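You operate a simulated robot arm through the tools that you are given. There is no shell and no other tool.

You run a simulated robot arm. Do the job below in one go: nothing can be reset, and whatever is moved stays where it is left.

JOB
Index the round flange to 4 and clamp it there.
Fine: free the blue clamp lever, draw the green pull knob out, turn, push it in again, clamp.

It is judged by the outcome, as a careful person would: the job done as asked, and still so three seconds after it is handed in. It fails if anything else is knocked over, pushed out of place, dropped, spilled or broken.

ROBOT AND FRAMES
A 6-joint arm with a two-finger parallel gripper, fixed in place. Base frame: the origin is on the floor under the middle of its stand, x ahead of it, y to its left, z up; the work surface is at about z = 850. Units: mm, rad, N and s.
With the tool pointing down near the work surface it reaches from about 360 to 760 mm from the base axis. Its first joint turns from -1.152 to 1.152 rad. Payload 2.45 kg.
The TCP is the grasp point between the finger pads, 24 mm short of the fingertips. In the tool frame z runs along the fingers and y along their closing line. The gripper opens to 68 mm. The fingers are 17 mm wide and 10 mm thick; the gripper's body (40 by 70 mm) begins 41 mm behind the TCP.
Orientation is that of the tool frame in the base frame, as a unit quaternion [x, y, z, w]. With the fingers straight down and closing along the base's y, the tool's x points along the base's -x, its y along +y and its z along -z.

CONTROLS
- The arm moves only by the tool jog_arm. Its arguments are lists of equal length, an entry for each row: "xyz": the shift along the tool's x, y, z in units of 25 mm (1.0 is 25 mm), a list of three; "turn": the turn, a rotation vector about the tool's x, y, z in units of 4 degrees (1.0 is 4 degrees), a list of three. In form: {"xyz": [[x, y, z], ...], "turn": [[rx, ry, rz], ...]}. A call has 1 to 20 rows; each row shifts and turns the commanded pose from where the row before left it, along the tool's axes as they then stand. "fingers" is the gripper command, from -1 (fully open) to 1 (shut), values between in proportion, set as the call begins (left out, the last holds). A call with a number of a shift or a turn outside -1 to 1 is refused whole. Each row takes 0.2 s and may step no farther than 50 mm and 0.15 rad from the row before; otherwise, or with a gripper value out of range, the whole call is refused. Where a pose cannot be reached the arm comes as near as it can. A force on the tool above 50 N (or 10 N above the force at the start of the call, whichever is more), or a blocked arm, ends the call early, and 0.2 s more pass. The fingers move at their own pace (about 108 mm/s each) and stop on an object; they squeeze with about 29 N. The grip force told is the motor's: it shows also when the fingers shut on nothing. Time passes only in rows, and 0.2 s behind the last, so rows that do not move let the fingers close. It gives the time, the measured TCP pose, the force on the tool (base axes), the opening and the grip force at its end, in the units of the frame above (readings bear some noise), with the torque about the TCP (base axes, N m) and any sound that the robot's microphone picked up, and new pictures: "show" is both (left out), scene, wrist or none.
- Cameras (640 x 400 px; columns grow to the right, rows downward): "scene" is fixed at [154.1, 402.5, 1470.7]; the picture's right is [-0.87, -0.49, 0.00], its down [-0.25, 0.44, -0.86] and it looks along [0.43, -0.75, -0.51] (base axes); focal length 322 px, centre (320, 200). "wrist" rides on the gripper at [84, 11, -75] in the tool frame; the picture's right is [-0.13, 0.99, 0.00], its down [-0.60, -0.08, -0.79] and it looks along [-0.79, -0.10, 0.61] (tool axes); focal length 251 px, centre (320, 200).
- probe_pixels(camera, pixels): for up to 12 pixels [column, row] of the newest picture of that camera ("zoom" is the newest enlarged one), the place [x, y, z] in the base frame of the surface seen there, good to about 3 mm. The clock stands still meanwhile.
- zoom(camera, box): a new picture of the part [left, top, right, bottom] of that camera's present view, enlarged. The clock stands still meanwhile.
- sign_off(): hands the job in; it is judged then, once.

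Unless the task says otherwise, let go and move clear before handing in.

The tools are called after "Request:" as a command line: name --argument value ..., lists and objects as JSON in quotes. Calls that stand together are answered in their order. jog_arm: Moves the arm, as the interface text tells. Its arguments: {"type":"object","properties":{"xyz":{"type":"array","items":{"type":"array","items":{"type":"number"}}},"turn":{"type":"array","items":{"type":"array","items":{"type":"number"}}},"fingers":{"type":"number"},"show":{"type":"string","enum":["both","scene","wrist","none"]}},"required":["xyz","turn"]} The other tools are called the same way: probe_pixels (camera, pixels) gives the place of the surface under pixels of a picture; zoom (camera, box) takes an enlarged picture of a part of a camera's view; sign_off () hands the job in.

At the start:

```text
time_s: 0.0
tool_pos: [472.9, -98.1, 1271.8]
tool_rot: [0.0, 1.0, 0.001, 0.0]
contact_force: [0.3, 0.1, 0.3]
torque: [-0.01, -0.02, -0.02]
finger_gap: 68.1
finger_force: 0.0
```

scene: 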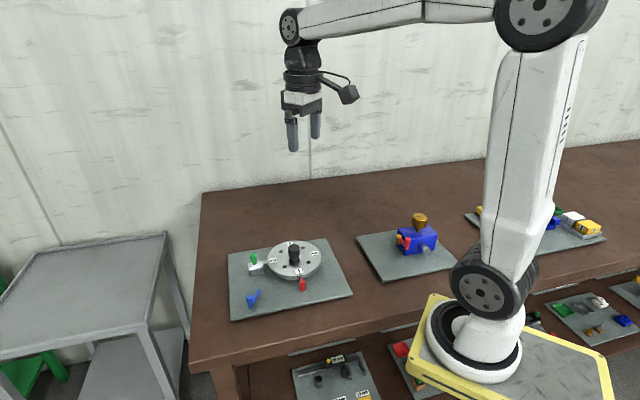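
wrist: 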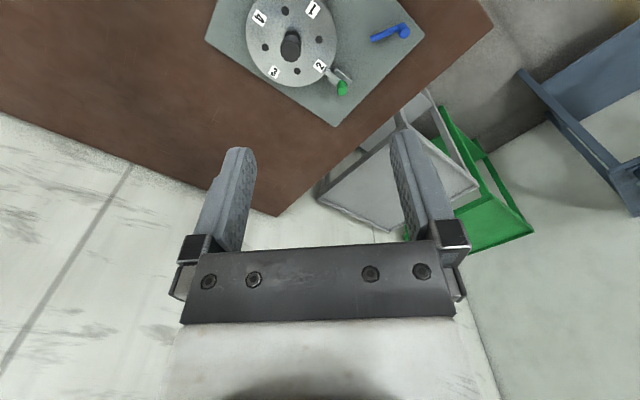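

The scene picture shows the round flange near (293,258) with a green knob at (253,260), a blue lever at (253,298) and a red part at (302,284). I'll zoom in on both cameras for details.

Request:
zoom --camera "scene" --box '[220, 225, 360, 325]'

Request:
zoom --camera "wrist" --box '[200, 0, 440, 150]'

```text
4.00 times, centred on (290, 275) of scene
```

zoom: 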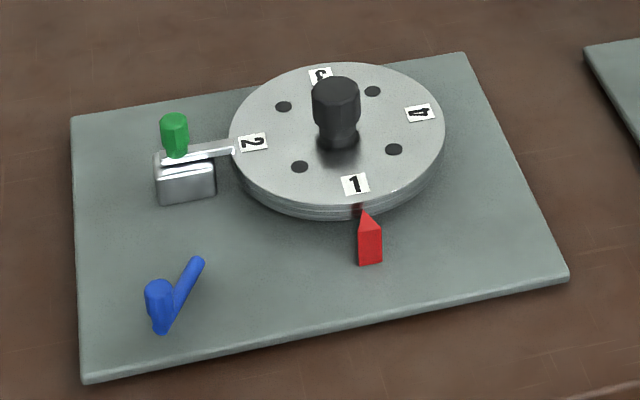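

```text
2.67 times, centred on (320, 75) of wrist
```

zoom: 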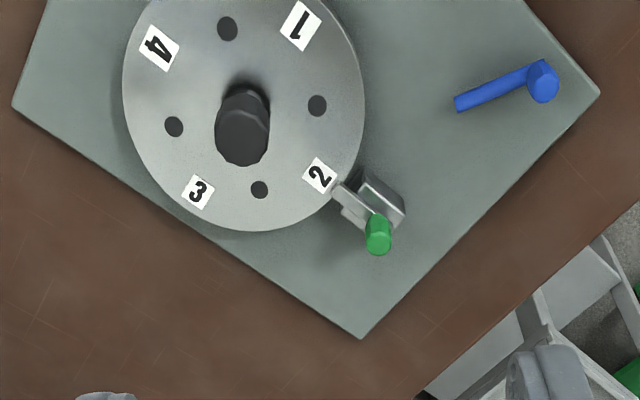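

The zoom shows the pointer (red) at label 1, the green knob on a radial bar in a grey block, and the blue lever on a post. I'll probe these places, first on the scene zoom equivalents via raw scene and wrist pixels.

Request:
probe_pixels --camera "zoom" --pixels '[[245, 100], [242, 150], [300, 25], [318, 175], [198, 192], [158, 47], [377, 222], [378, 245], [350, 200], [385, 195], [543, 75], [465, 103]]'

Request:
probe_pixels --camera "scene" --pixels '[[253, 254], [253, 260], [259, 266], [274, 262], [259, 297], [269, 291], [261, 305], [302, 285], [302, 279], [294, 248], [318, 253], [290, 270]]'

```text
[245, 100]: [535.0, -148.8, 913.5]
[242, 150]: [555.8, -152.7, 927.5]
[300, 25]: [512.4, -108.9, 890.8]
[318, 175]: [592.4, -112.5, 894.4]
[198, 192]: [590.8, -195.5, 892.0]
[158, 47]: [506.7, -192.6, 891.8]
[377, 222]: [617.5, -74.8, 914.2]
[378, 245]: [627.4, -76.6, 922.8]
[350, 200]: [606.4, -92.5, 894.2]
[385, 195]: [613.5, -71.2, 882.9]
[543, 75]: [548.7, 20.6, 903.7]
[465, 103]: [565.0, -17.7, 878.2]
```

```text
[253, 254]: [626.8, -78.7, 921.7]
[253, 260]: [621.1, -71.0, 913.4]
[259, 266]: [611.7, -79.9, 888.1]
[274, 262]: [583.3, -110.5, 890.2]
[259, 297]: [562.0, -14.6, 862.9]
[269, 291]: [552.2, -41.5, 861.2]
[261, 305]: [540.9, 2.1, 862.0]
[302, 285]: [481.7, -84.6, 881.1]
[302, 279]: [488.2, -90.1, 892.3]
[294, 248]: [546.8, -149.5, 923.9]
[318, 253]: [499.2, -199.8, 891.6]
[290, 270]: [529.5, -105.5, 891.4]
```

Readings put the flange centre near (550,-152) with labels 90° apart; bringing 4 (at 225°) to the pointer (135°) needs a 90° clockwise turn seen from above. I'll move the wrist camera closer to inspect the blue lever.

Request:
jog_arm --xyz '[[-0.1, 0.39, 0.89], [-0.1, 0.39, 0.89], [-0.1, 0.39, 0.89], [-0.1, 0.39, 0.89], [-0.1, 0.39, 0.89], [-0.1, 0.39, 0.89], [-0.1, 0.39, 0.89], [-0.1, 0.39, 0.89], [-0.1, 0.39, 0.89], [-0.1, 0.39, 0.89]]' --turn '[[0, 0, 0], [0, 0, 0], [0, 0, 0], [0, 0, 0], [0, 0, 0], [0, 0, 0], [0, 0, 0], [0, 0, 0], [0, 0, 0], [0, 0, 0]]' --fingers -1

```text
time_s: 2.2
tool_pos: [496.9, 0.4, 1048.7]
tool_rot: [0.0, 1.0, 0.0, 0.0]
contact_force: [0.2, 0.8, 0.6]
torque: [0.02, -0.01, 0.0]
finger_gap: 68.0
finger_force: 0.1
```

scene: 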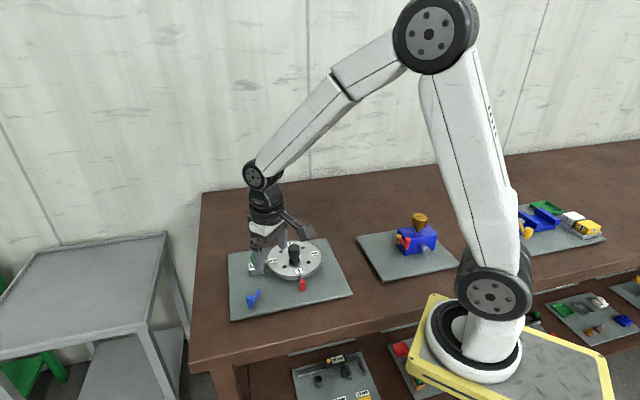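
wrist: 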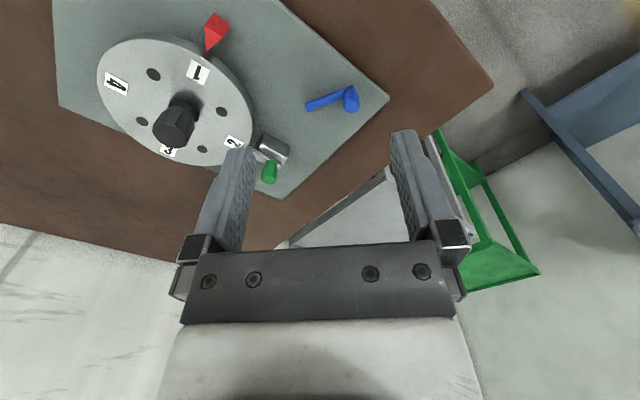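

The wrist picture now shows the blue lever at about (335,100) and the plunger at (270,160). I'll zoom in on both.

Request:
zoom --camera "wrist" --box '[280, 60, 400, 135]'

Request:
zoom --camera "scene" --box '[230, 270, 294, 310]'

```text
5.33 times, centred on (340, 98) of wrist
```

zoom: 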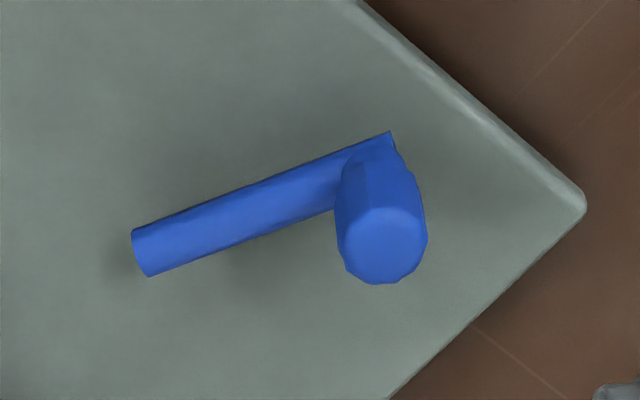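

```text
10.00 times, centred on (262, 290) of scene
```

zoom: 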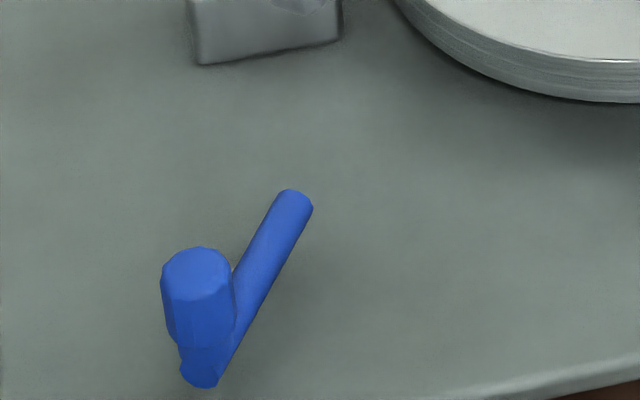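

The lever is a horizontal rod with an upright round knob at one end. I'll probe points on the rod, the knob and plate around it to work out which end is the pivot.

Request:
probe_pixels --camera "wrist" --pixels '[[307, 106], [320, 102], [335, 96], [351, 87], [351, 94], [351, 106], [345, 106], [357, 106], [351, 111], [306, 111], [300, 110], [310, 115]]'

Request:
probe_pixels --camera "zoom" --pixels '[[295, 202], [270, 245], [240, 320], [200, 380], [198, 270], [198, 320], [170, 290], [228, 290], [200, 250], [183, 350], [300, 225], [285, 200]]'

```text
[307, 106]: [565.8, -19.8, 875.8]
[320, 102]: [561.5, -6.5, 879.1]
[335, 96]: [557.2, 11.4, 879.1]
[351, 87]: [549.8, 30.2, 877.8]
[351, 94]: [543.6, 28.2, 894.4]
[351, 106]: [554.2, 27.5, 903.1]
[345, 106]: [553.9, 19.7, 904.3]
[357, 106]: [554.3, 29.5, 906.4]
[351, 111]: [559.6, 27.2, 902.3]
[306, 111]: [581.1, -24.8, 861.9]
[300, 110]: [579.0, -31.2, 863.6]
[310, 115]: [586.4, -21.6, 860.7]
```

```text
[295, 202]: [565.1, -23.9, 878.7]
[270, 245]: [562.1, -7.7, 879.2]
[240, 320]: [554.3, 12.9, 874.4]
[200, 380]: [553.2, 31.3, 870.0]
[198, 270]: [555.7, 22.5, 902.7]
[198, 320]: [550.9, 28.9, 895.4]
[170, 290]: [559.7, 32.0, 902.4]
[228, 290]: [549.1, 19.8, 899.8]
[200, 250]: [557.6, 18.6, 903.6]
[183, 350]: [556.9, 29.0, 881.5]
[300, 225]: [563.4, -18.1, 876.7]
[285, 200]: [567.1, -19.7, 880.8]
```

The rod runs from about (566,-22) to (551,32) at z≈875, with the knob at about (554,25), top z≈904. To see where it's pivoted I'll bring the wrist camera lower and tilt it towards horizontal.

Request:
jog_arm --xyz '[[0.18, 0.03, 0.86], [0.18, 0.03, 0.86], [0.18, 0.03, 0.86], [0.18, 0.03, 0.86], [0.18, 0.03, 0.86], [0.18, 0.03, 0.86], [0, 0, 0], [0, 0, 0], [0, 0, 0], [0, 0, 0], [0, 0, 0], [0, 0, 0]]' --turn '[[0, 0, 0], [0, 0, 0], [0, 0, 0], [0, 0, 0], [0, 0, 0], [0, 0, 0], [0, -1, 0], [0, -1, 0], [0, -1, 0], [0, -1, 0], [0, -1, 0], [0, -1, 0]]'

```text
time_s: 4.8
tool_pos: [470.9, 5.1, 921.0]
tool_rot: [0.0, 0.978, 0.0, 0.208]
contact_force: [-0.3, 0.0, 0.2]
torque: [0.0, -0.02, -0.01]
finger_gap: 68.0
finger_force: 0.0
```

scene: 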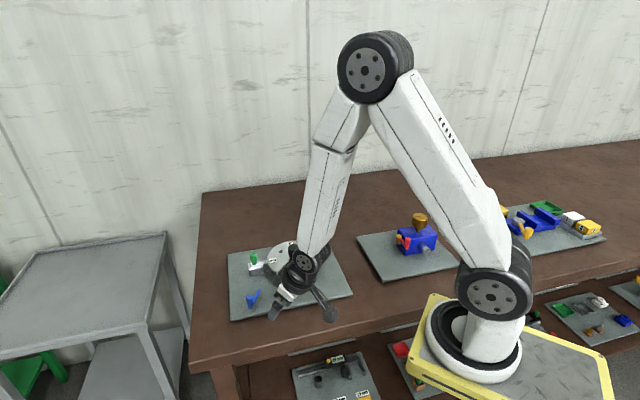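
wrist: 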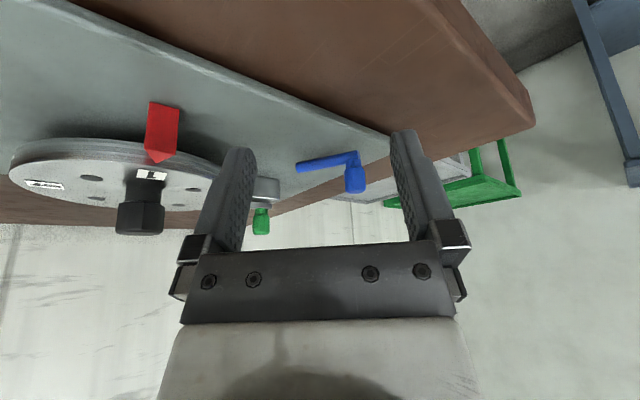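

Request:
zoom --camera "wrist" --box '[280, 130, 392, 200]'

Request:
zoom --camera "wrist" --box '[0, 90, 240, 240]'

```text
5.71 times, centred on (336, 165) of wrist
```

zoom: 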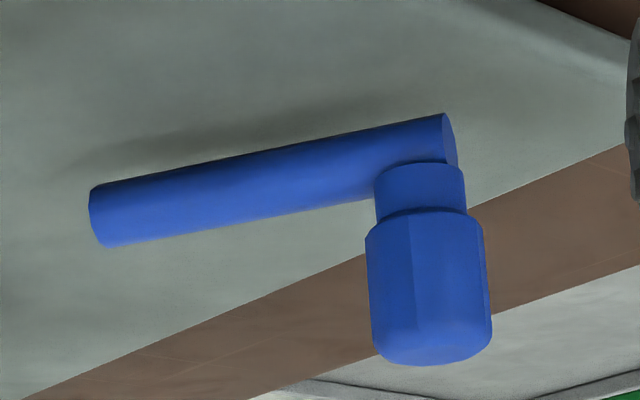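

```text
2.67 times, centred on (120, 165) of wrist
```

zoom: 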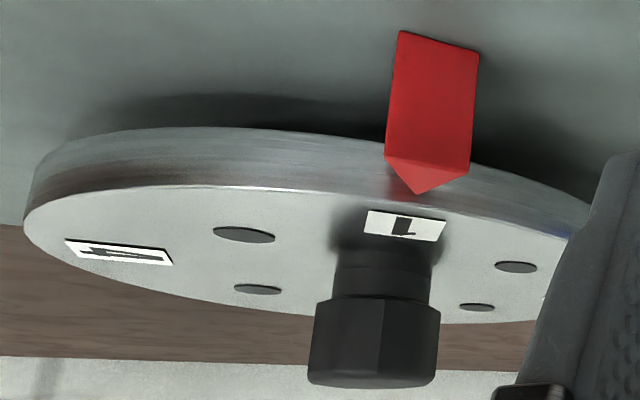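

Up close the rod floats with no visible post, and the knob (stem plus grip) at wrist (355,180) is the handle at its free end, so the pivot is most likely at the other rod end. I'll probe more points to pin the knob, hub and plunger knob positions.

Request:
probe_pixels --camera "wrist" --pixels '[[355, 181], [348, 181], [362, 181], [355, 170], [355, 191], [353, 162], [297, 165], [310, 163], [340, 157], [261, 225], [261, 215], [256, 225]]'

Request:
probe_pixels --camera "zoom" --pixels '[[375, 345], [320, 340], [430, 340], [375, 375], [375, 290], [405, 225], [120, 250], [415, 190], [240, 235], [515, 268], [480, 307], [257, 290]]'

```text
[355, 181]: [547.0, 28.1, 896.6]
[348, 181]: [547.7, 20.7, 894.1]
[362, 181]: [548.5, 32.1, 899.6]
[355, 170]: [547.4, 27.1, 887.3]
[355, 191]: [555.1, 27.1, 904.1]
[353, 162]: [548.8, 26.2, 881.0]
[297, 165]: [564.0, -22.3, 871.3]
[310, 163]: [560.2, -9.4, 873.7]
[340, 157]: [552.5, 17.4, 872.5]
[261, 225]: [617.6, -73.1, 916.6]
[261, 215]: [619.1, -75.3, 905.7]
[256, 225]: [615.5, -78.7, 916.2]
```

```text
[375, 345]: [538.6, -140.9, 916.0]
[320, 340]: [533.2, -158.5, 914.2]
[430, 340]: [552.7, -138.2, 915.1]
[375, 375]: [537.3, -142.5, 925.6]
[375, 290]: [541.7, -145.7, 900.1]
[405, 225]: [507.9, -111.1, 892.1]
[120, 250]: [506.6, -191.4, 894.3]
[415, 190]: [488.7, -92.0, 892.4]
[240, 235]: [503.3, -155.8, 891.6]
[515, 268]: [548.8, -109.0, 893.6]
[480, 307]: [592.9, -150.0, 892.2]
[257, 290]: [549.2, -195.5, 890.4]
```

Flange centre comes out at about (549.5,-152.5), hub diameter ≈32; the blue knob is at about (555,26), rod angle ≈106°. I'll bring the tool upright and move above the blue knob.

Request:
jog_arm --xyz '[[0, 0, 0], [0, 0, 0], [0, 0, 0], [0, 0, 0], [0, 0, 0], [0, 0, 0], [0, 0, -0.8], [0, 0, -0.8], [-0.84, 0.21, 0], [-0.84, 0.21, 0], [-0.84, 0.21, 0], [-0.84, 0.21, 0]]' --turn '[[0, 1, 0], [0, 1, 0], [0, 1, 0], [0, 1, 0], [0, 1, 0], [0, 1, 0], [0, 0, 0], [0, 0, 0], [0, 0, 0], [0, 0, 0], [0, 0, 0], [0, 0, 0]]' --show "none"

Request:
jog_arm --xyz '[[0, 0, 0], [0, 0, 0], [0, 0, 0], [0, 0, 0], [0, 0, 0], [0, 0, 0], [0, 0, 0], [0, 0, 0], [0, 0, 0], [0, 0, 0], [0, 0, 0], [0, 0, 0], [0, 0, 0], [0, 0, 0], [0, 0, 0], [0, 0, 0], [0, 0, 0], [0, 0, 0], [0, 0, 0]]' --turn '[[0, 0, 1], [0, 0, 1], [0, 0, 1], [0, 0, 1], [0, 0, 1], [0, 0, 1], [0, 0, 1], [0, 0, 1], [0, 0, 1], [0, 0, 1], [0, 0, 1], [0, 0, 1], [0, 0, 1], [0, 0, 1], [0, 0, 1], [0, 0, 1], [0, 0, 1], [0, 0, 1], [0, 0, 0.5]]'

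```text
time_s: 7.4
tool_pos: [552.7, 24.6, 960.3]
tool_rot: [0.001, 1.0, 0.0, 0.001]
contact_force: [-0.3, 1.8, 0.0]
torque: [0.01, -0.01, 0.01]
finger_gap: 68.1
finger_force: 0.1
```

```text
time_s: 11.4
tool_pos: [554.5, 25.5, 960.7]
tool_rot: [0.603, 0.798, 0.0, 0.0]
contact_force: [0.5, -0.3, 0.4]
torque: [0.02, 0.01, -0.01]
finger_gap: 67.9
finger_force: 0.1
```

scene: 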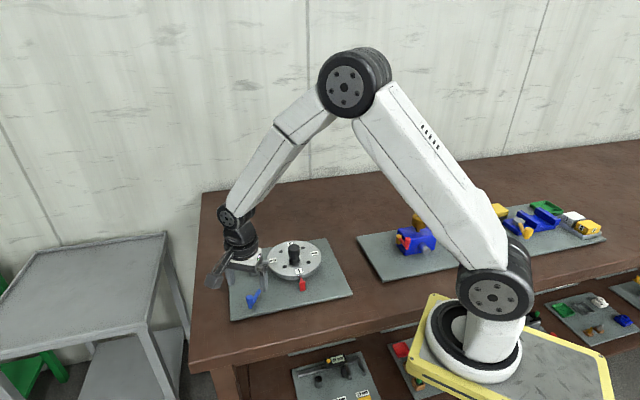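
wrist: 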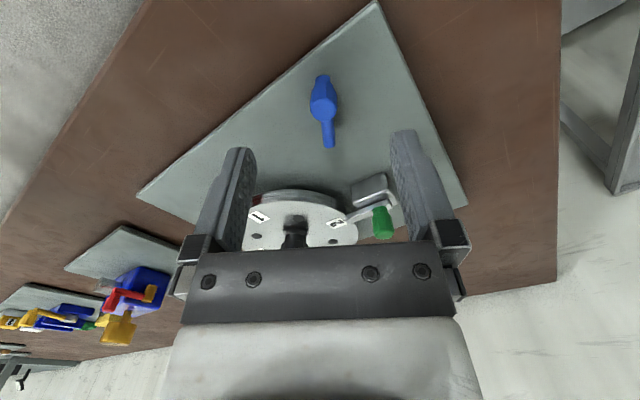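

The tool is yawed 74° and sits above the knob; in the wrist picture the knob is at about (323,98), nearly on the TCP axis (column 320). I'll zoom and probe to refine the centring before descending.

Request:
zoom --camera "wrist" --box '[272, 60, 384, 160]'

Request:
probe_pixels --camera "wrist" --pixels '[[323, 108], [315, 108], [331, 108], [323, 115], [323, 95], [315, 97], [332, 97], [322, 78], [328, 125], [330, 144], [326, 135], [333, 135]]'

```text
4.00 times, centred on (328, 110) of wrist
```

zoom: 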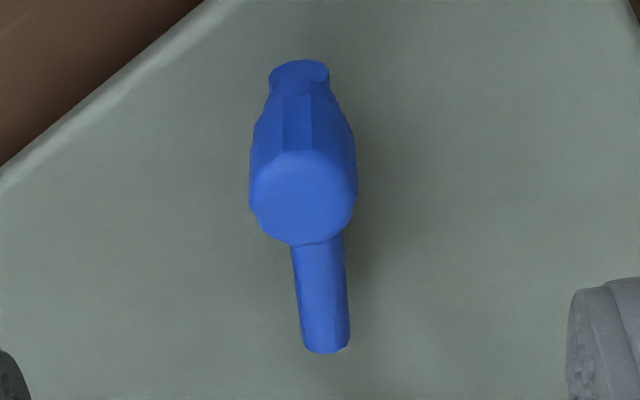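

```text
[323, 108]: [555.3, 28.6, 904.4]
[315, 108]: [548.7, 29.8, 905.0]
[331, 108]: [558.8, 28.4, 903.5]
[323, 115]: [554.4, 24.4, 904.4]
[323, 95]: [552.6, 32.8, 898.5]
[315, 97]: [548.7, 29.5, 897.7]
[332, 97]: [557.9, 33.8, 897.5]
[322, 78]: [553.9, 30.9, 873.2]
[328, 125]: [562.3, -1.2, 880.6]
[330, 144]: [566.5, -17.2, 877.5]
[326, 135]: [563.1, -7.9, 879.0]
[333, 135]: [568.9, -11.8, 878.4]
```

The knob's top centre is at about (556,27.5), roughly 2 mm off the TCP axis along tool +y. I'll correct, descend to TCP z≈897 and look before closing.

Request:
jog_arm --xyz '[[0.05, 0.085, 0.0], [0, 0, 0.64], [0, 0, 0.64], [0, 0, 0.64], [0, 0, 0.64], [0, 0, 0]]' --turn '[[0, 0, 0], [0, 0, 0], [0, 0, 0], [0, 0, 0], [0, 0, 0], [0, 0, 0]]' --fingers -0.3

```text
time_s: 12.8
tool_pos: [556.1, 26.2, 896.4]
tool_rot: [0.602, 0.799, 0.0, 0.001]
contact_force: [-0.8, 0.5, -0.1]
torque: [0.03, 0.01, 0.0]
finger_gap: 44.0
finger_force: 0.0
```

scene: 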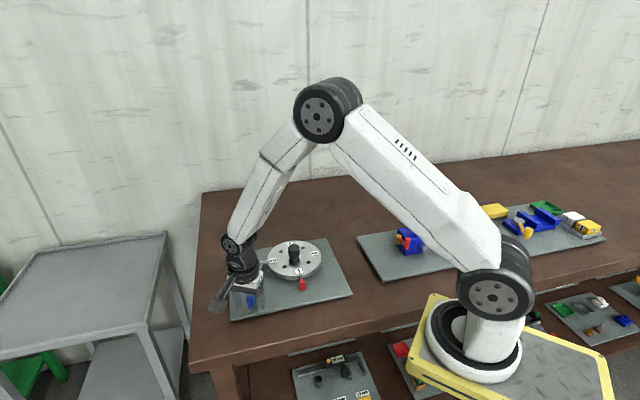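
wrist: 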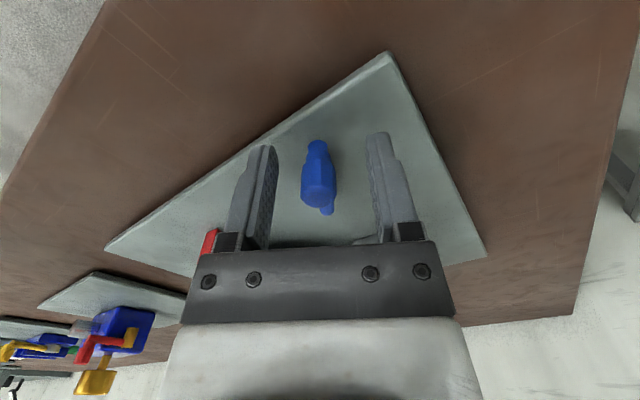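

The knob at (318,185) sits centred between the fingers, with the arm free of contact. I'll close on it.

Request:
jog_arm --xyz '[[0, 0, 0], [0, 0, 0], [0, 0, 0]]' --turn '[[0, 0, 0], [0, 0, 0], [0, 0, 0]]' --fingers 1 --show "wrist"

```text
time_s: 13.6
tool_pos: [556.4, 26.3, 894.8]
tool_rot: [0.602, 0.798, 0.001, -0.001]
contact_force: [0.4, 1.3, -4.1]
torque: [0.2, -0.27, -0.01]
finger_gap: 15.5
finger_force: 34.9
```

wrist: 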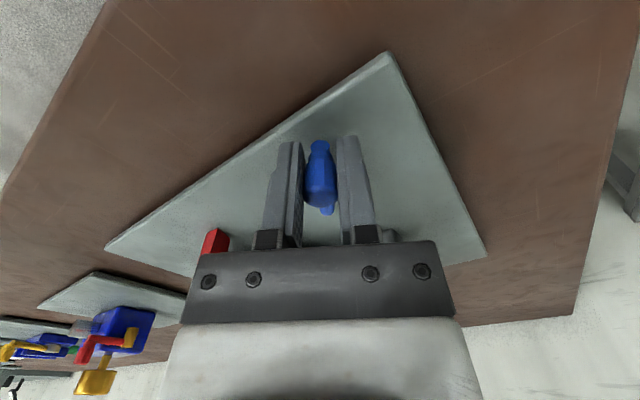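

The fingers hold the knob (gap 15.5 mm). I'll test a small counter-clockwise swing about the presumed pivot (rod's far end) and watch the forces.

Request:
jog_arm --xyz '[[-0.002, -0.07, 0], [-0.002, -0.07, 0], [0, 0, 0]]' --turn '[[0, 0, -0.5], [0, 0, -0.5], [0, 0, 0]]' --show "wrist"

```text
time_s: 14.4
tool_pos: [555.6, 26.6, 895.3]
tool_rot: [0.573, 0.82, 0.001, 0.002]
contact_force: [21.1, 8.0, -19.2]
torque: [0.24, 0.35, 0.09]
finger_gap: 15.6
finger_force: 35.1
```

wrist: 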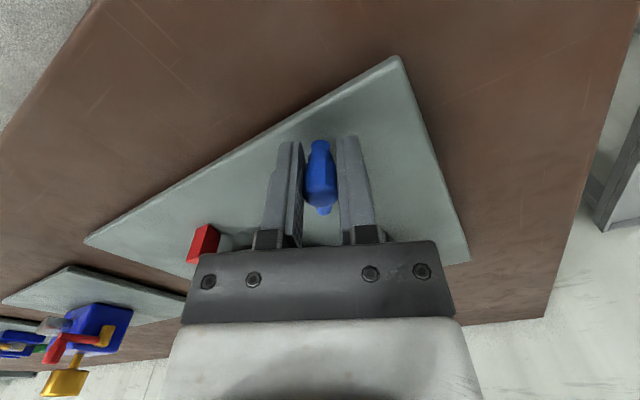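

CCW is resisted (22 N reaction with hardly any motion), so it's probably the clamped stop. I'll undo it and try clockwise.

Request:
jog_arm --xyz '[[0.002, 0.07, 0], [0.002, 0.07, 0], [-0.002, 0.07, 0], [-0.002, 0.07, 0], [0, 0, 0]]' --turn '[[0, 0, 0.5], [0, 0, 0.5], [0, 0, 0.5], [0, 0, 0.5], [0, 0, 0]]' --show "wrist"

```text
time_s: 15.6
tool_pos: [558.9, 27.9, 897.3]
tool_rot: [0.629, 0.777, -0.001, -0.001]
contact_force: [-0.9, -9.6, 4.8]
torque: [0.0, -0.25, -0.18]
finger_gap: 15.6
finger_force: 34.8
```

wrist: 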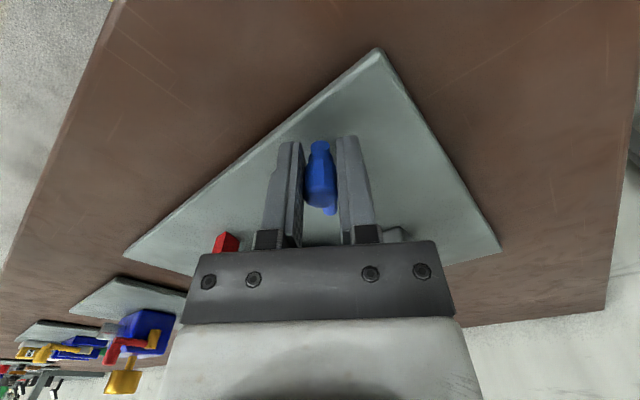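

Clockwise moves freely with only a ~10 N radial pull, so that's the freeing direction. I'll continue clockwise with a slight inward correction.

Request:
jog_arm --xyz '[[-0.03, 0.07, 0], [-0.03, 0.07, 0], [-0.02, 0.07, 0], [-0.01, 0.07, 0], [0, 0, 0]]' --turn '[[0, 0, 0.5], [0, 0, 0.5], [0, 0, 0.5], [0, 0, 0.5], [0, 0, 0]]' --show "wrist"

```text
time_s: 16.8
tool_pos: [567.5, 28.7, 896.6]
tool_rot: [0.682, 0.731, 0.0, 0.0]
contact_force: [-1.8, 29.7, -3.4]
torque: [0.5, -0.24, 0.0]
finger_gap: 15.8
finger_force: 34.4
```

wrist: 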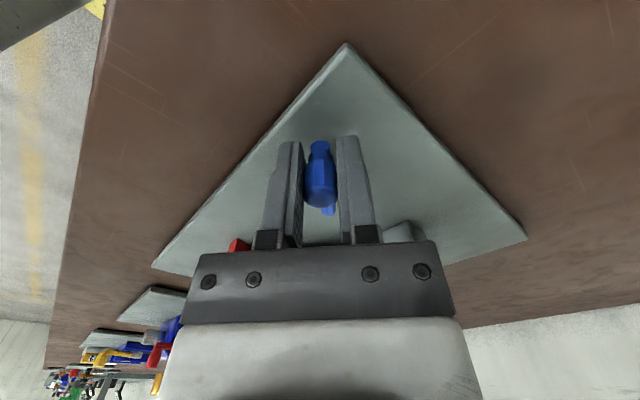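

The lever follows clockwise (now TCP at (567.5,28.7)), but I over-corrected inward (30 N outward). I'll relieve that and go on along the arc.

Request:
jog_arm --xyz '[[0.07, 0, 0], [0, 0.07, 0], [-0.002, 0.07, 0], [-0.002, 0.07, 0], [0, 0, 0]]' --turn '[[0, 0, 0], [0, 0, 0.5], [0, 0, 0.5], [0, 0, 0.5], [0, 0, 0]]' --show "wrist"

```text
time_s: 18.0
tool_pos: [571.8, 28.4, 895.6]
tool_rot: [0.72, 0.694, -0.001, -0.001]
contact_force: [-2.7, 14.6, -7.5]
torque: [-0.3, -0.21, -0.16]
finger_gap: 15.8
finger_force: 35.3
```

wrist: 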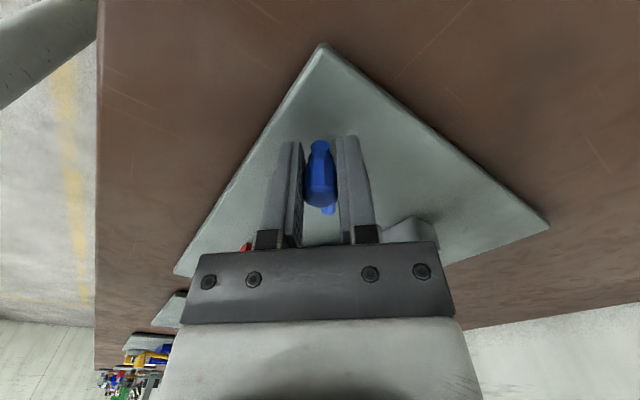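

The lever tracks well (TCP fits a circle about (569,-22), R≈50.5). I'll continue clockwise 20° with a small outward relief.

Request:
jog_arm --xyz '[[0.03, 0.0, 0], [-0.005, 0.142, 0], [-0.005, 0.142, 0], [-0.005, 0.142, 0], [-0.005, 0.142, 0], [-0.005, 0.142, 0], [0, 0, 0]]' --turn '[[0, 0, 0], [0, 0, 1], [0, 0, 1], [0, 0, 1], [0, 0, 1], [0, 0, 1], [0, 0, 0]]'

```text
time_s: 19.6
tool_pos: [588.9, 26.0, 896.7]
tool_rot: [0.83, 0.558, 0.0, 0.0]
contact_force: [-2.3, -9.2, -13.7]
torque: [-0.04, -0.42, 0.07]
finger_gap: 15.6
finger_force: 34.2
```

scene: 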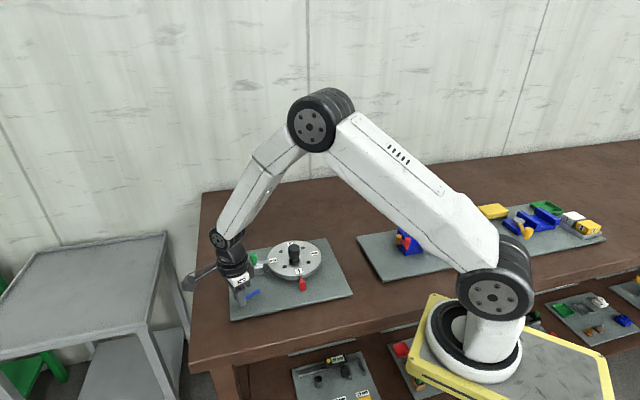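
wrist: 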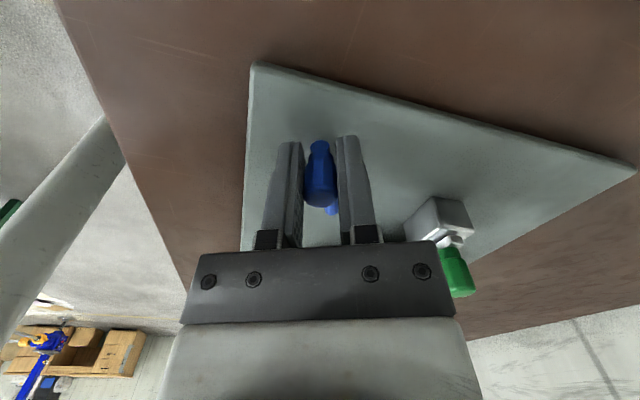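

The lever's now at ~68° and still moves with low force. I'll continue another 20° clockwise and look for a stop.

Request:
jog_arm --xyz '[[-0.02, 0.142, 0], [-0.01, 0.142, 0], [-0.005, 0.142, 0], [-0.005, 0.142, 0], [-0.005, 0.142, 0], [0, 0, 0]]' --turn '[[0, 0, 1], [0, 0, 1], [0, 0, 1], [0, 0, 1], [0, 0, 1], [0, 0, 0]]'

```text
time_s: 21.0
tool_pos: [603.3, 16.1, 896.8]
tool_rot: [0.914, 0.406, -0.001, -0.001]
contact_force: [-0.9, -0.4, -11.2]
torque: [-0.73, 0.28, -0.09]
finger_gap: 15.8
finger_force: 34.7
```

scene: 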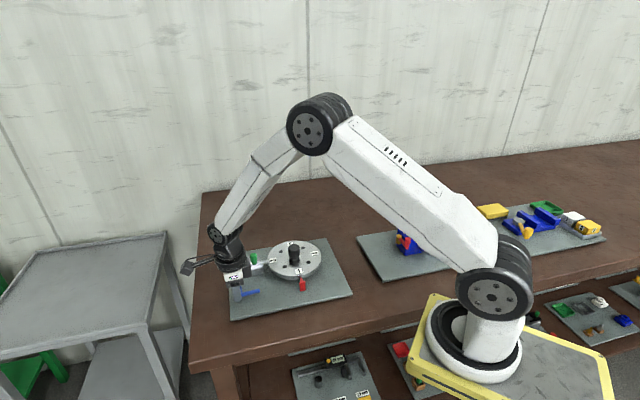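
wrist: 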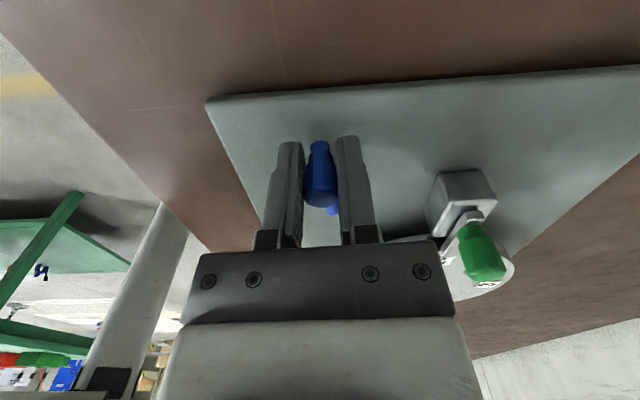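

Lever at ~48° and still free. I'll go on a further 12°, watching tangential force.

Request:
jog_arm --xyz '[[-0.005, 0.142, 0], [-0.005, 0.142, 0], [-0.005, 0.142, 0], [0, 0, 0]]' --turn '[[0, 0, 1], [0, 0, 1], [0, 0, 1], [0, 0, 0]]'

```text
time_s: 22.0
tool_pos: [607.5, 11.5, 897.2]
tool_rot: [0.951, 0.309, -0.002, -0.002]
contact_force: [-30.8, 35.7, 10.3]
torque: [0.22, -0.43, -0.3]
finger_gap: 15.6
finger_force: 34.7
```

scene: 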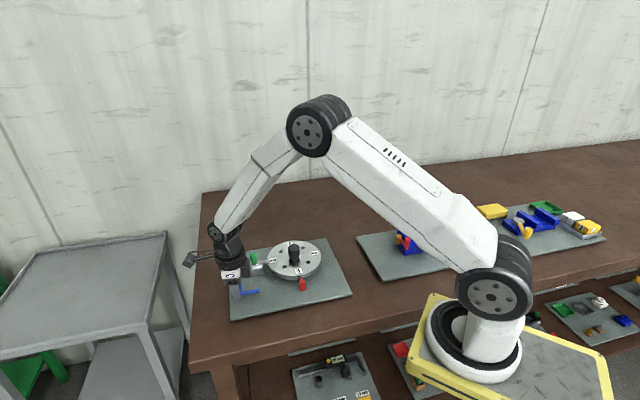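
wrist: 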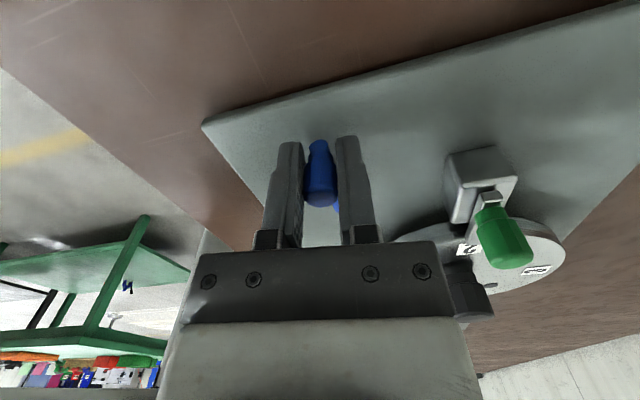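

A firm stop at lever angle ≈42° (47 N): about 60° of travel, so the lever is freed. I'll back off the load and open the fingers.

Request:
jog_arm --xyz '[[0.005, -0.142, 0], [0, 0, 0]]' --turn '[[0, 0, -1], [0, 0, 0]]' --show "none"

```text
time_s: 22.6
tool_pos: [607.6, 11.6, 897.0]
tool_rot: [0.939, 0.343, -0.001, 0.0]
contact_force: [-18.4, 25.8, 0.5]
torque: [-0.51, 0.38, -0.21]
finger_gap: 15.7
finger_force: 34.3
```

Still about 31 N tangential, so I'll back off a bit more.

Request:
jog_arm --xyz '[[0.0, -0.09, 0], [0, 0, 0]]' --turn '[[0, 0, -0.5], [0, 0, 0]]' --show "none"

```text
time_s: 23.2
tool_pos: [607.0, 13.1, 897.0]
tool_rot: [0.934, 0.358, 0.001, 0.001]
contact_force: [-4.6, 18.8, -7.9]
torque: [0.34, 0.29, -0.13]
finger_gap: 15.6
finger_force: 35.1
```

Remaining load is ~17 N tangential; one more slight back-off and then I'll open the fingers.

Request:
jog_arm --xyz '[[0.02, -0.04, 0], [0, 0, 0]]' --turn '[[0, 0, 0], [0, 0, 0]]' --show "none"

Request:
jog_arm --xyz '[[0, 0, 0], [0, 0, 0]]' --turn '[[0, 0, 0], [0, 0, 0]]' --fingers -0.3

```text
time_s: 23.8
tool_pos: [607.6, 13.7, 897.8]
tool_rot: [0.933, 0.359, 0.001, 0.001]
contact_force: [-3.1, 2.4, -10.5]
torque: [0.83, -0.48, 0.03]
finger_gap: 15.6
finger_force: 35.6
```

```text
time_s: 24.4
tool_pos: [606.5, 14.0, 897.4]
tool_rot: [0.934, 0.358, 0.001, 0.0]
contact_force: [-0.2, 1.3, 0.3]
torque: [-0.02, 0.0, 0.02]
finger_gap: 44.5
finger_force: 0.1
```

scene: 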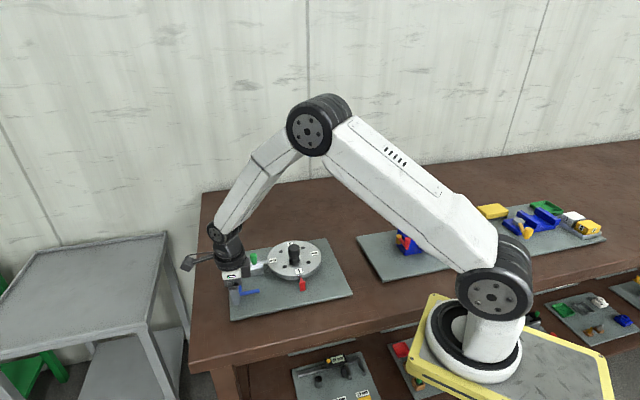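
wrist: 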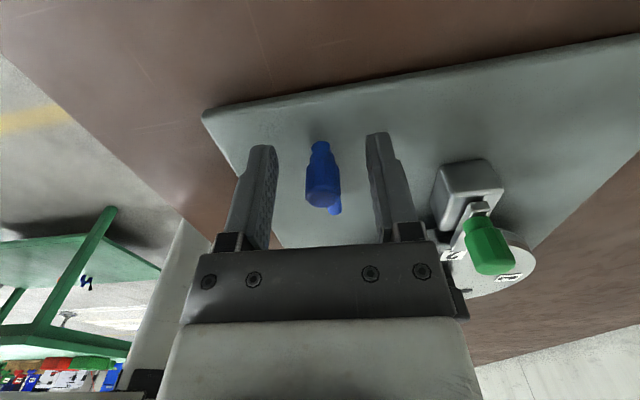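

The lever stays put when released (knob at (322,175) between open fingers). Next I'll rise and look closely at the green plunger.

Request:
jog_arm --xyz '[[0, 0, -0.7], [0, 0, -0.7], [0, 0, -0.7], [0, 0, -0.7]]' --turn '[[0, 0, 0], [0, 0, 0], [0, 0, 0], [0, 0, 0]]' --fingers -1

Request:
zoom --camera "wrist" --box '[380, 100, 540, 200]'

Request:
zoom --camera "scene" --box '[230, 235, 310, 310]'

```text
time_s: 25.4
tool_pos: [607.3, 13.9, 966.3]
tool_rot: [0.934, 0.358, -0.001, -0.001]
contact_force: [-0.2, 0.5, 0.1]
torque: [0.0, -0.01, 0.0]
finger_gap: 67.8
finger_force: 0.2
```

scene: 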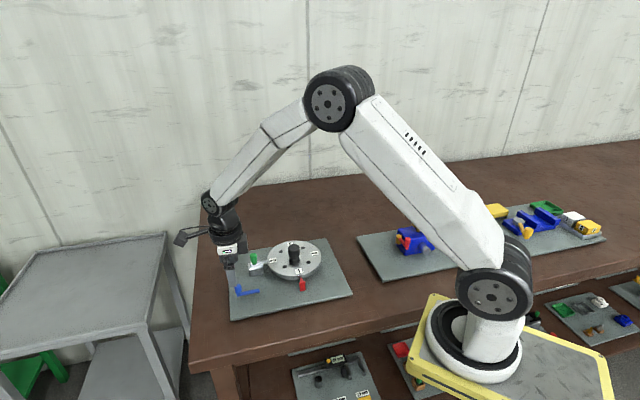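
wrist: 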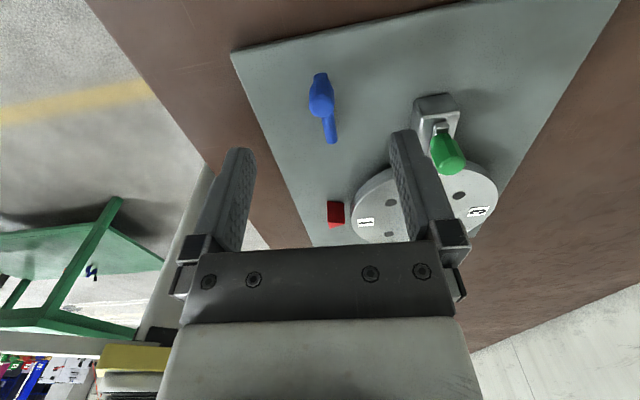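

```text
4.00 times, centred on (460, 150) of wrist
```

zoom: 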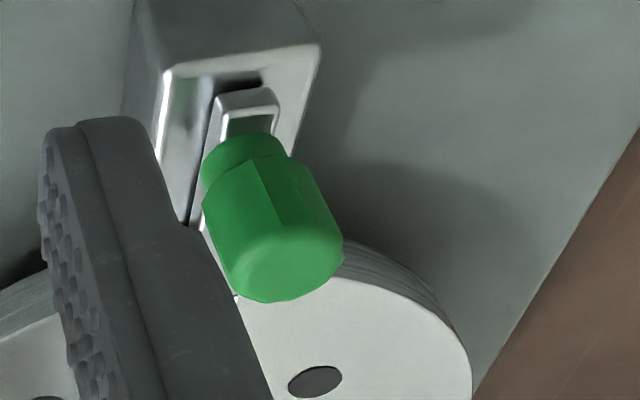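

```text
5.33 times, centred on (270, 272) of scene
```

zoom: 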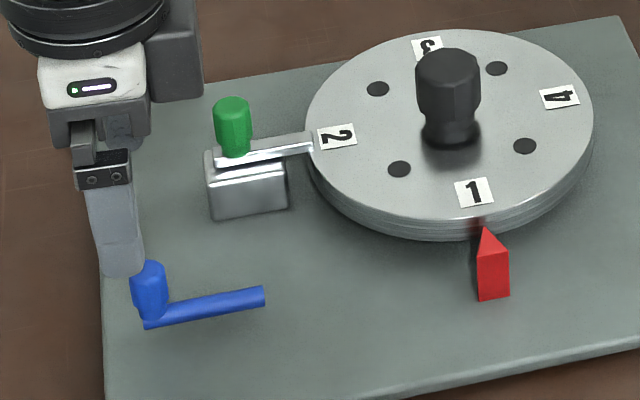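

The plunger knob stands on a bar sliding in a slot of the grey block. I'll probe heights and positions of knob, bar and block.

Request:
probe_pixels --camera "zoom" --pixels '[[232, 103], [225, 125], [245, 125], [232, 148], [222, 157], [260, 150], [300, 140], [250, 165], [215, 165], [280, 160], [245, 190], [312, 150]]'

Request:
probe_pixels --camera "wrist" --pixels '[[448, 167], [440, 160], [458, 162], [446, 153], [440, 138], [442, 125], [434, 127], [452, 124], [424, 125], [434, 110], [452, 110], [420, 110]]'

```text
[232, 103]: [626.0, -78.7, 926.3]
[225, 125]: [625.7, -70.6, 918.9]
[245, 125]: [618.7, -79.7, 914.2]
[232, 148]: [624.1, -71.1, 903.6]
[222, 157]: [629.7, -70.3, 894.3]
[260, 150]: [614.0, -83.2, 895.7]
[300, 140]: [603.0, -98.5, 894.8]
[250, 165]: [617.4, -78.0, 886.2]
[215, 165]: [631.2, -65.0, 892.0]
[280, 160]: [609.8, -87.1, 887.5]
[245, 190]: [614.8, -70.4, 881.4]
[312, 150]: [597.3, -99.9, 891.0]
```

```text
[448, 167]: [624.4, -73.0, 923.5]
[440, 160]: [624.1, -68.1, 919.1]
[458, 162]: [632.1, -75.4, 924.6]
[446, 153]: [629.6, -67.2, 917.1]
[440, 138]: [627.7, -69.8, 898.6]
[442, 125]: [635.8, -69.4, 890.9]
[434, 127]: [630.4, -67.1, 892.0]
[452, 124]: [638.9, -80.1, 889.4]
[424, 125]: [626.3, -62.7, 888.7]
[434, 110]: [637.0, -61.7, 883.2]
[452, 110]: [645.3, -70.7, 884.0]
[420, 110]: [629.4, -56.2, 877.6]
```

Knob axis is about (626,-75), z 898–924; bar top ≈895, block top ≈890. I'll move over the knob at safe height with the closing line across the bar (yaw 135°).

Request:
jog_arm --xyz '[[0, 0, 0], [-0.496, 0.76, 0], [-0.496, 0.76, 0], [-0.496, 0.76, 0], [-0.496, 0.76, 0], [0, 0, 0]]' --turn '[[0, 0, -0.78], [0, 0, 0], [0, 0, 0], [0, 0, 0], [0, 0, 0], [0, 0, 0]]'

Request:
zoom --camera "wrist" --box '[240, 80, 400, 180]'

```text
time_s: 26.8
tool_pos: [624.8, -74.5, 964.8]
tool_rot: [0.924, 0.383, 0.0, 0.0]
contact_force: [-0.1, 0.9, 1.0]
torque: [0.0, 0.0, -0.01]
finger_gap: 68.0
finger_force: 0.0
```

scene: 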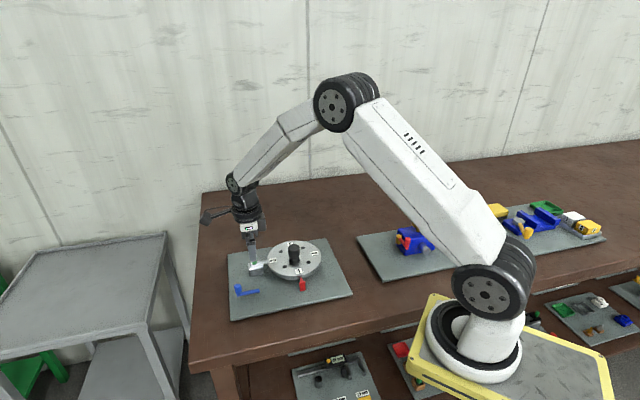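
wrist: 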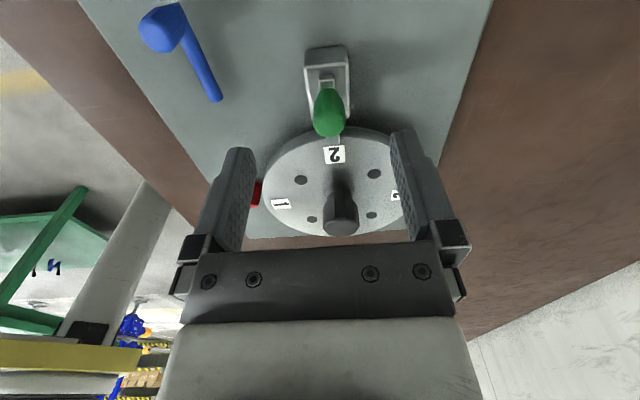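

```text
4.00 times, centred on (320, 130) of wrist
```

zoom: 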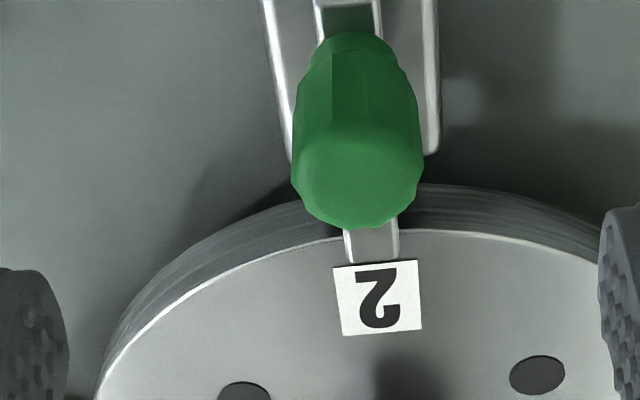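

In the zoom the knob is right of the axis (centre ≈ (358,174) zoomed), about 5 mm toward tool +y. I'll probe to confirm.

Request:
probe_pixels --camera "zoom" --pixels '[[358, 174], [310, 174], [408, 174], [358, 135], [358, 215], [335, 195], [385, 195], [340, 90], [390, 90], [350, 15], [370, 240], [378, 300]]'

```text
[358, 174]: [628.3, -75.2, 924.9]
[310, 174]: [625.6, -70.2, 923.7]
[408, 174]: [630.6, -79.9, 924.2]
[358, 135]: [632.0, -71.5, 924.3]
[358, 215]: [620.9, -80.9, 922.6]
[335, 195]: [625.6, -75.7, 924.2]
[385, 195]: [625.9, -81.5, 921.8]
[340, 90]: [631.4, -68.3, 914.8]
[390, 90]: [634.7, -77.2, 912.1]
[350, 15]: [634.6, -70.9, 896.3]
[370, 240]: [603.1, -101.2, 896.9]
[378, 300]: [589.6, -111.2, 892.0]
```

The knob's top centre is about (627.5,-76); I'll shift ~4 mm in tool y, 1.3 mm in tool x, and descend to TCP z≈920 with fingers at 44 mm.

Request:
jog_arm --xyz '[[0.05, 0.15, 0], [0, 0, 0.6], [0, 0, 0.6], [0, 0, 0.58], [0, 0, 0]]' --turn '[[0, 0, 0], [0, 0, 0], [0, 0, 0], [0, 0, 0], [0, 0, 0]]' --fingers -0.3 --show "wrist"

Request:
zoom --camera "wrist" --box '[220, 100, 420, 250]'

```text
time_s: 28.0
tool_pos: [628.7, -77.9, 922.7]
tool_rot: [0.924, 0.383, 0.0, 0.0]
contact_force: [-0.4, -0.2, 0.5]
torque: [0.01, 0.0, -0.01]
finger_gap: 44.2
finger_force: 0.1
```

wrist: 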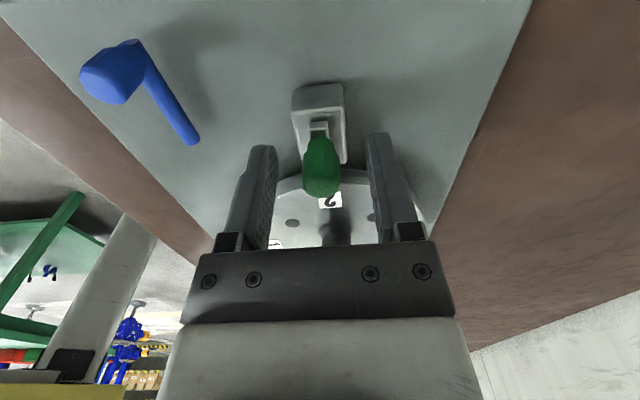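

```text
2.67 times, centred on (320, 175) of wrist
```

zoom: 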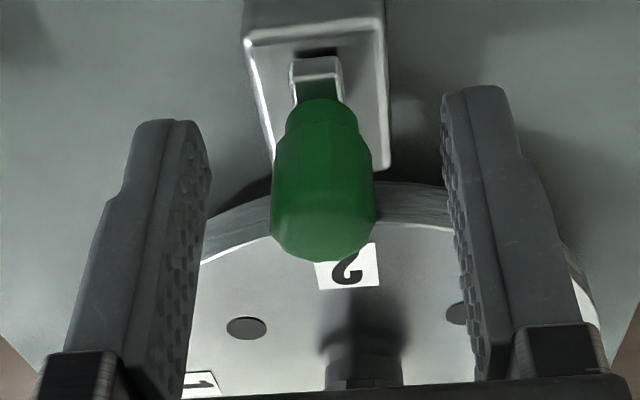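

The knob at wrist (322,170) is centred between the fingers. I'll lower 3 mm and close.

Request:
jog_arm --xyz '[[0, 0, 0.1], [0, 0, 0]]' --turn '[[0, 0, 0], [0, 0, 0]]' --show "none"

Request:
jog_arm --xyz '[[0, 0, 0], [0, 0, 0], [0, 0, 0]]' --turn '[[0, 0, 0], [0, 0, 0], [0, 0, 0]]' --fingers 1 --show "wrist"

```text
time_s: 28.6
tool_pos: [630.2, -77.9, 920.7]
tool_rot: [0.924, 0.384, 0.0, 0.0]
contact_force: [0.7, -0.1, 0.5]
torque: [0.02, -0.01, -0.02]
finger_gap: 44.2
finger_force: 0.1
```

```text
time_s: 29.4
tool_pos: [630.2, -77.3, 920.2]
tool_rot: [0.924, 0.383, 0.0, -0.001]
contact_force: [1.9, 0.0, -0.8]
torque: [0.31, 0.32, 0.03]
finger_gap: 17.7
finger_force: 36.5
```

wrist: 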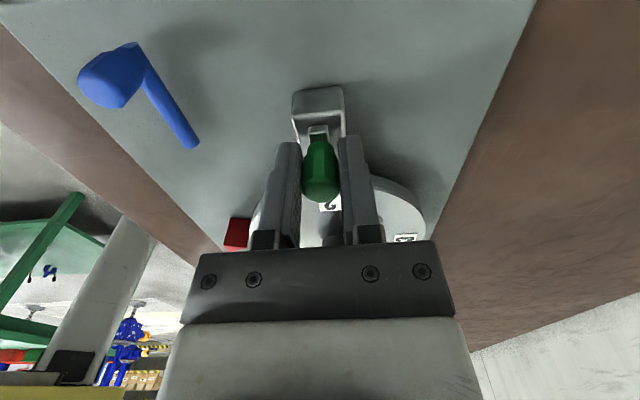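

Gripped cleanly (gap 17.7 mm, almost no side load). Now I'll draw outward along tool +x (radially away from the flange) in small steps.

Request:
jog_arm --xyz '[[0.1, 0, 0], [0.1, 0, 0], [0.1, 0, 0], [0, 0, 0]]' --turn '[[0, 0, 0], [0, 0, 0], [0, 0, 0], [0, 0, 0]]' --show "wrist"

```text
time_s: 30.4
tool_pos: [634.7, -72.5, 920.0]
tool_rot: [0.923, 0.384, 0.0, 0.0]
contact_force: [4.4, -4.4, 4.2]
torque: [-0.16, 0.88, -0.02]
finger_gap: 17.9
finger_force: 36.2
```

wrist: 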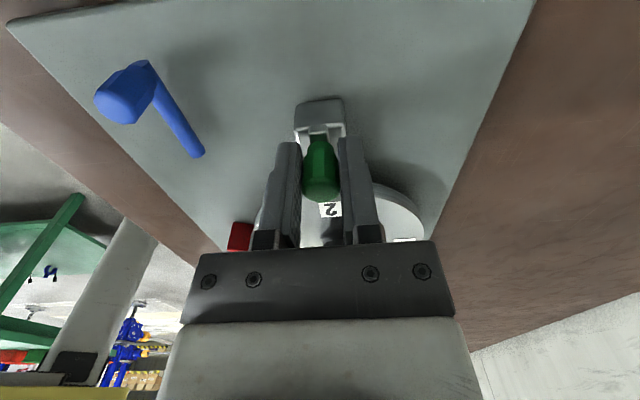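

The knob slid ~6.5 mm out with low force. I'll continue drawing it out to find the end stop.

Request:
jog_arm --xyz '[[0.1, 0, 0], [0.1, 0, 0], [0.1, 0, 0], [0, 0, 0]]' --turn '[[0, 0, 0], [0, 0, 0], [0, 0, 0], [0, 0, 0]]' --show "wrist"

```text
time_s: 31.4
tool_pos: [641.1, -65.1, 921.3]
tool_rot: [0.923, 0.384, 0.002, 0.001]
contact_force: [6.8, -8.0, 6.9]
torque: [-0.3, 0.84, 0.08]
finger_gap: 17.9
finger_force: 36.2
```

wrist: 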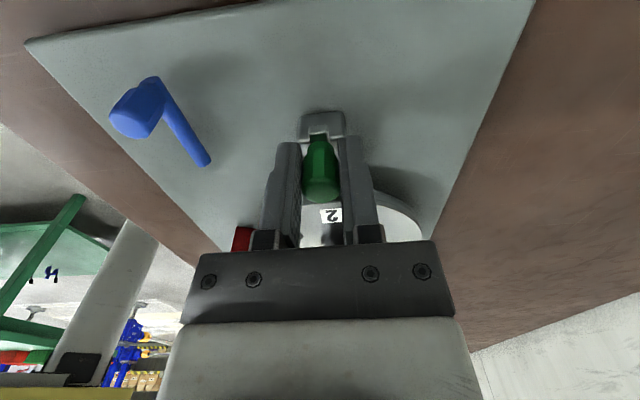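

About 15 mm out now with a small side load (~10 N along tool +y); I'll relieve that and keep drawing.

Request:
jog_arm --xyz '[[0.1, 0.02, 0], [0.1, 0.01, 0], [0.1, 0, 0], [0, 0, 0]]' --turn '[[0, 0, 0], [0, 0, 0], [0, 0, 0], [0, 0, 0]]' --show "wrist"

```text
time_s: 32.4
tool_pos: [644.2, -62.4, 920.2]
tool_rot: [0.924, 0.383, -0.003, 0.0]
contact_force: [-14.9, -20.3, 19.7]
torque: [-0.53, -0.14, -0.05]
finger_gap: 17.8
finger_force: 35.7
```

wrist: 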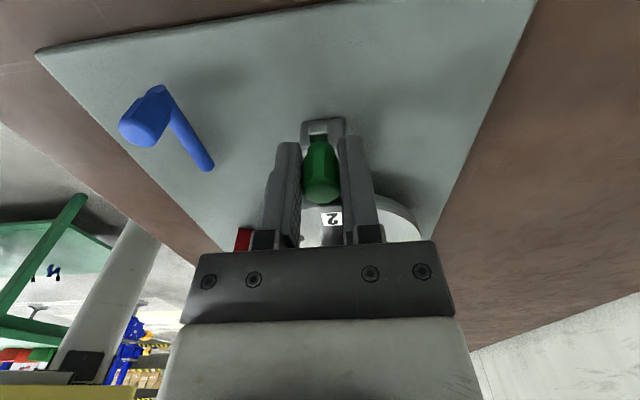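

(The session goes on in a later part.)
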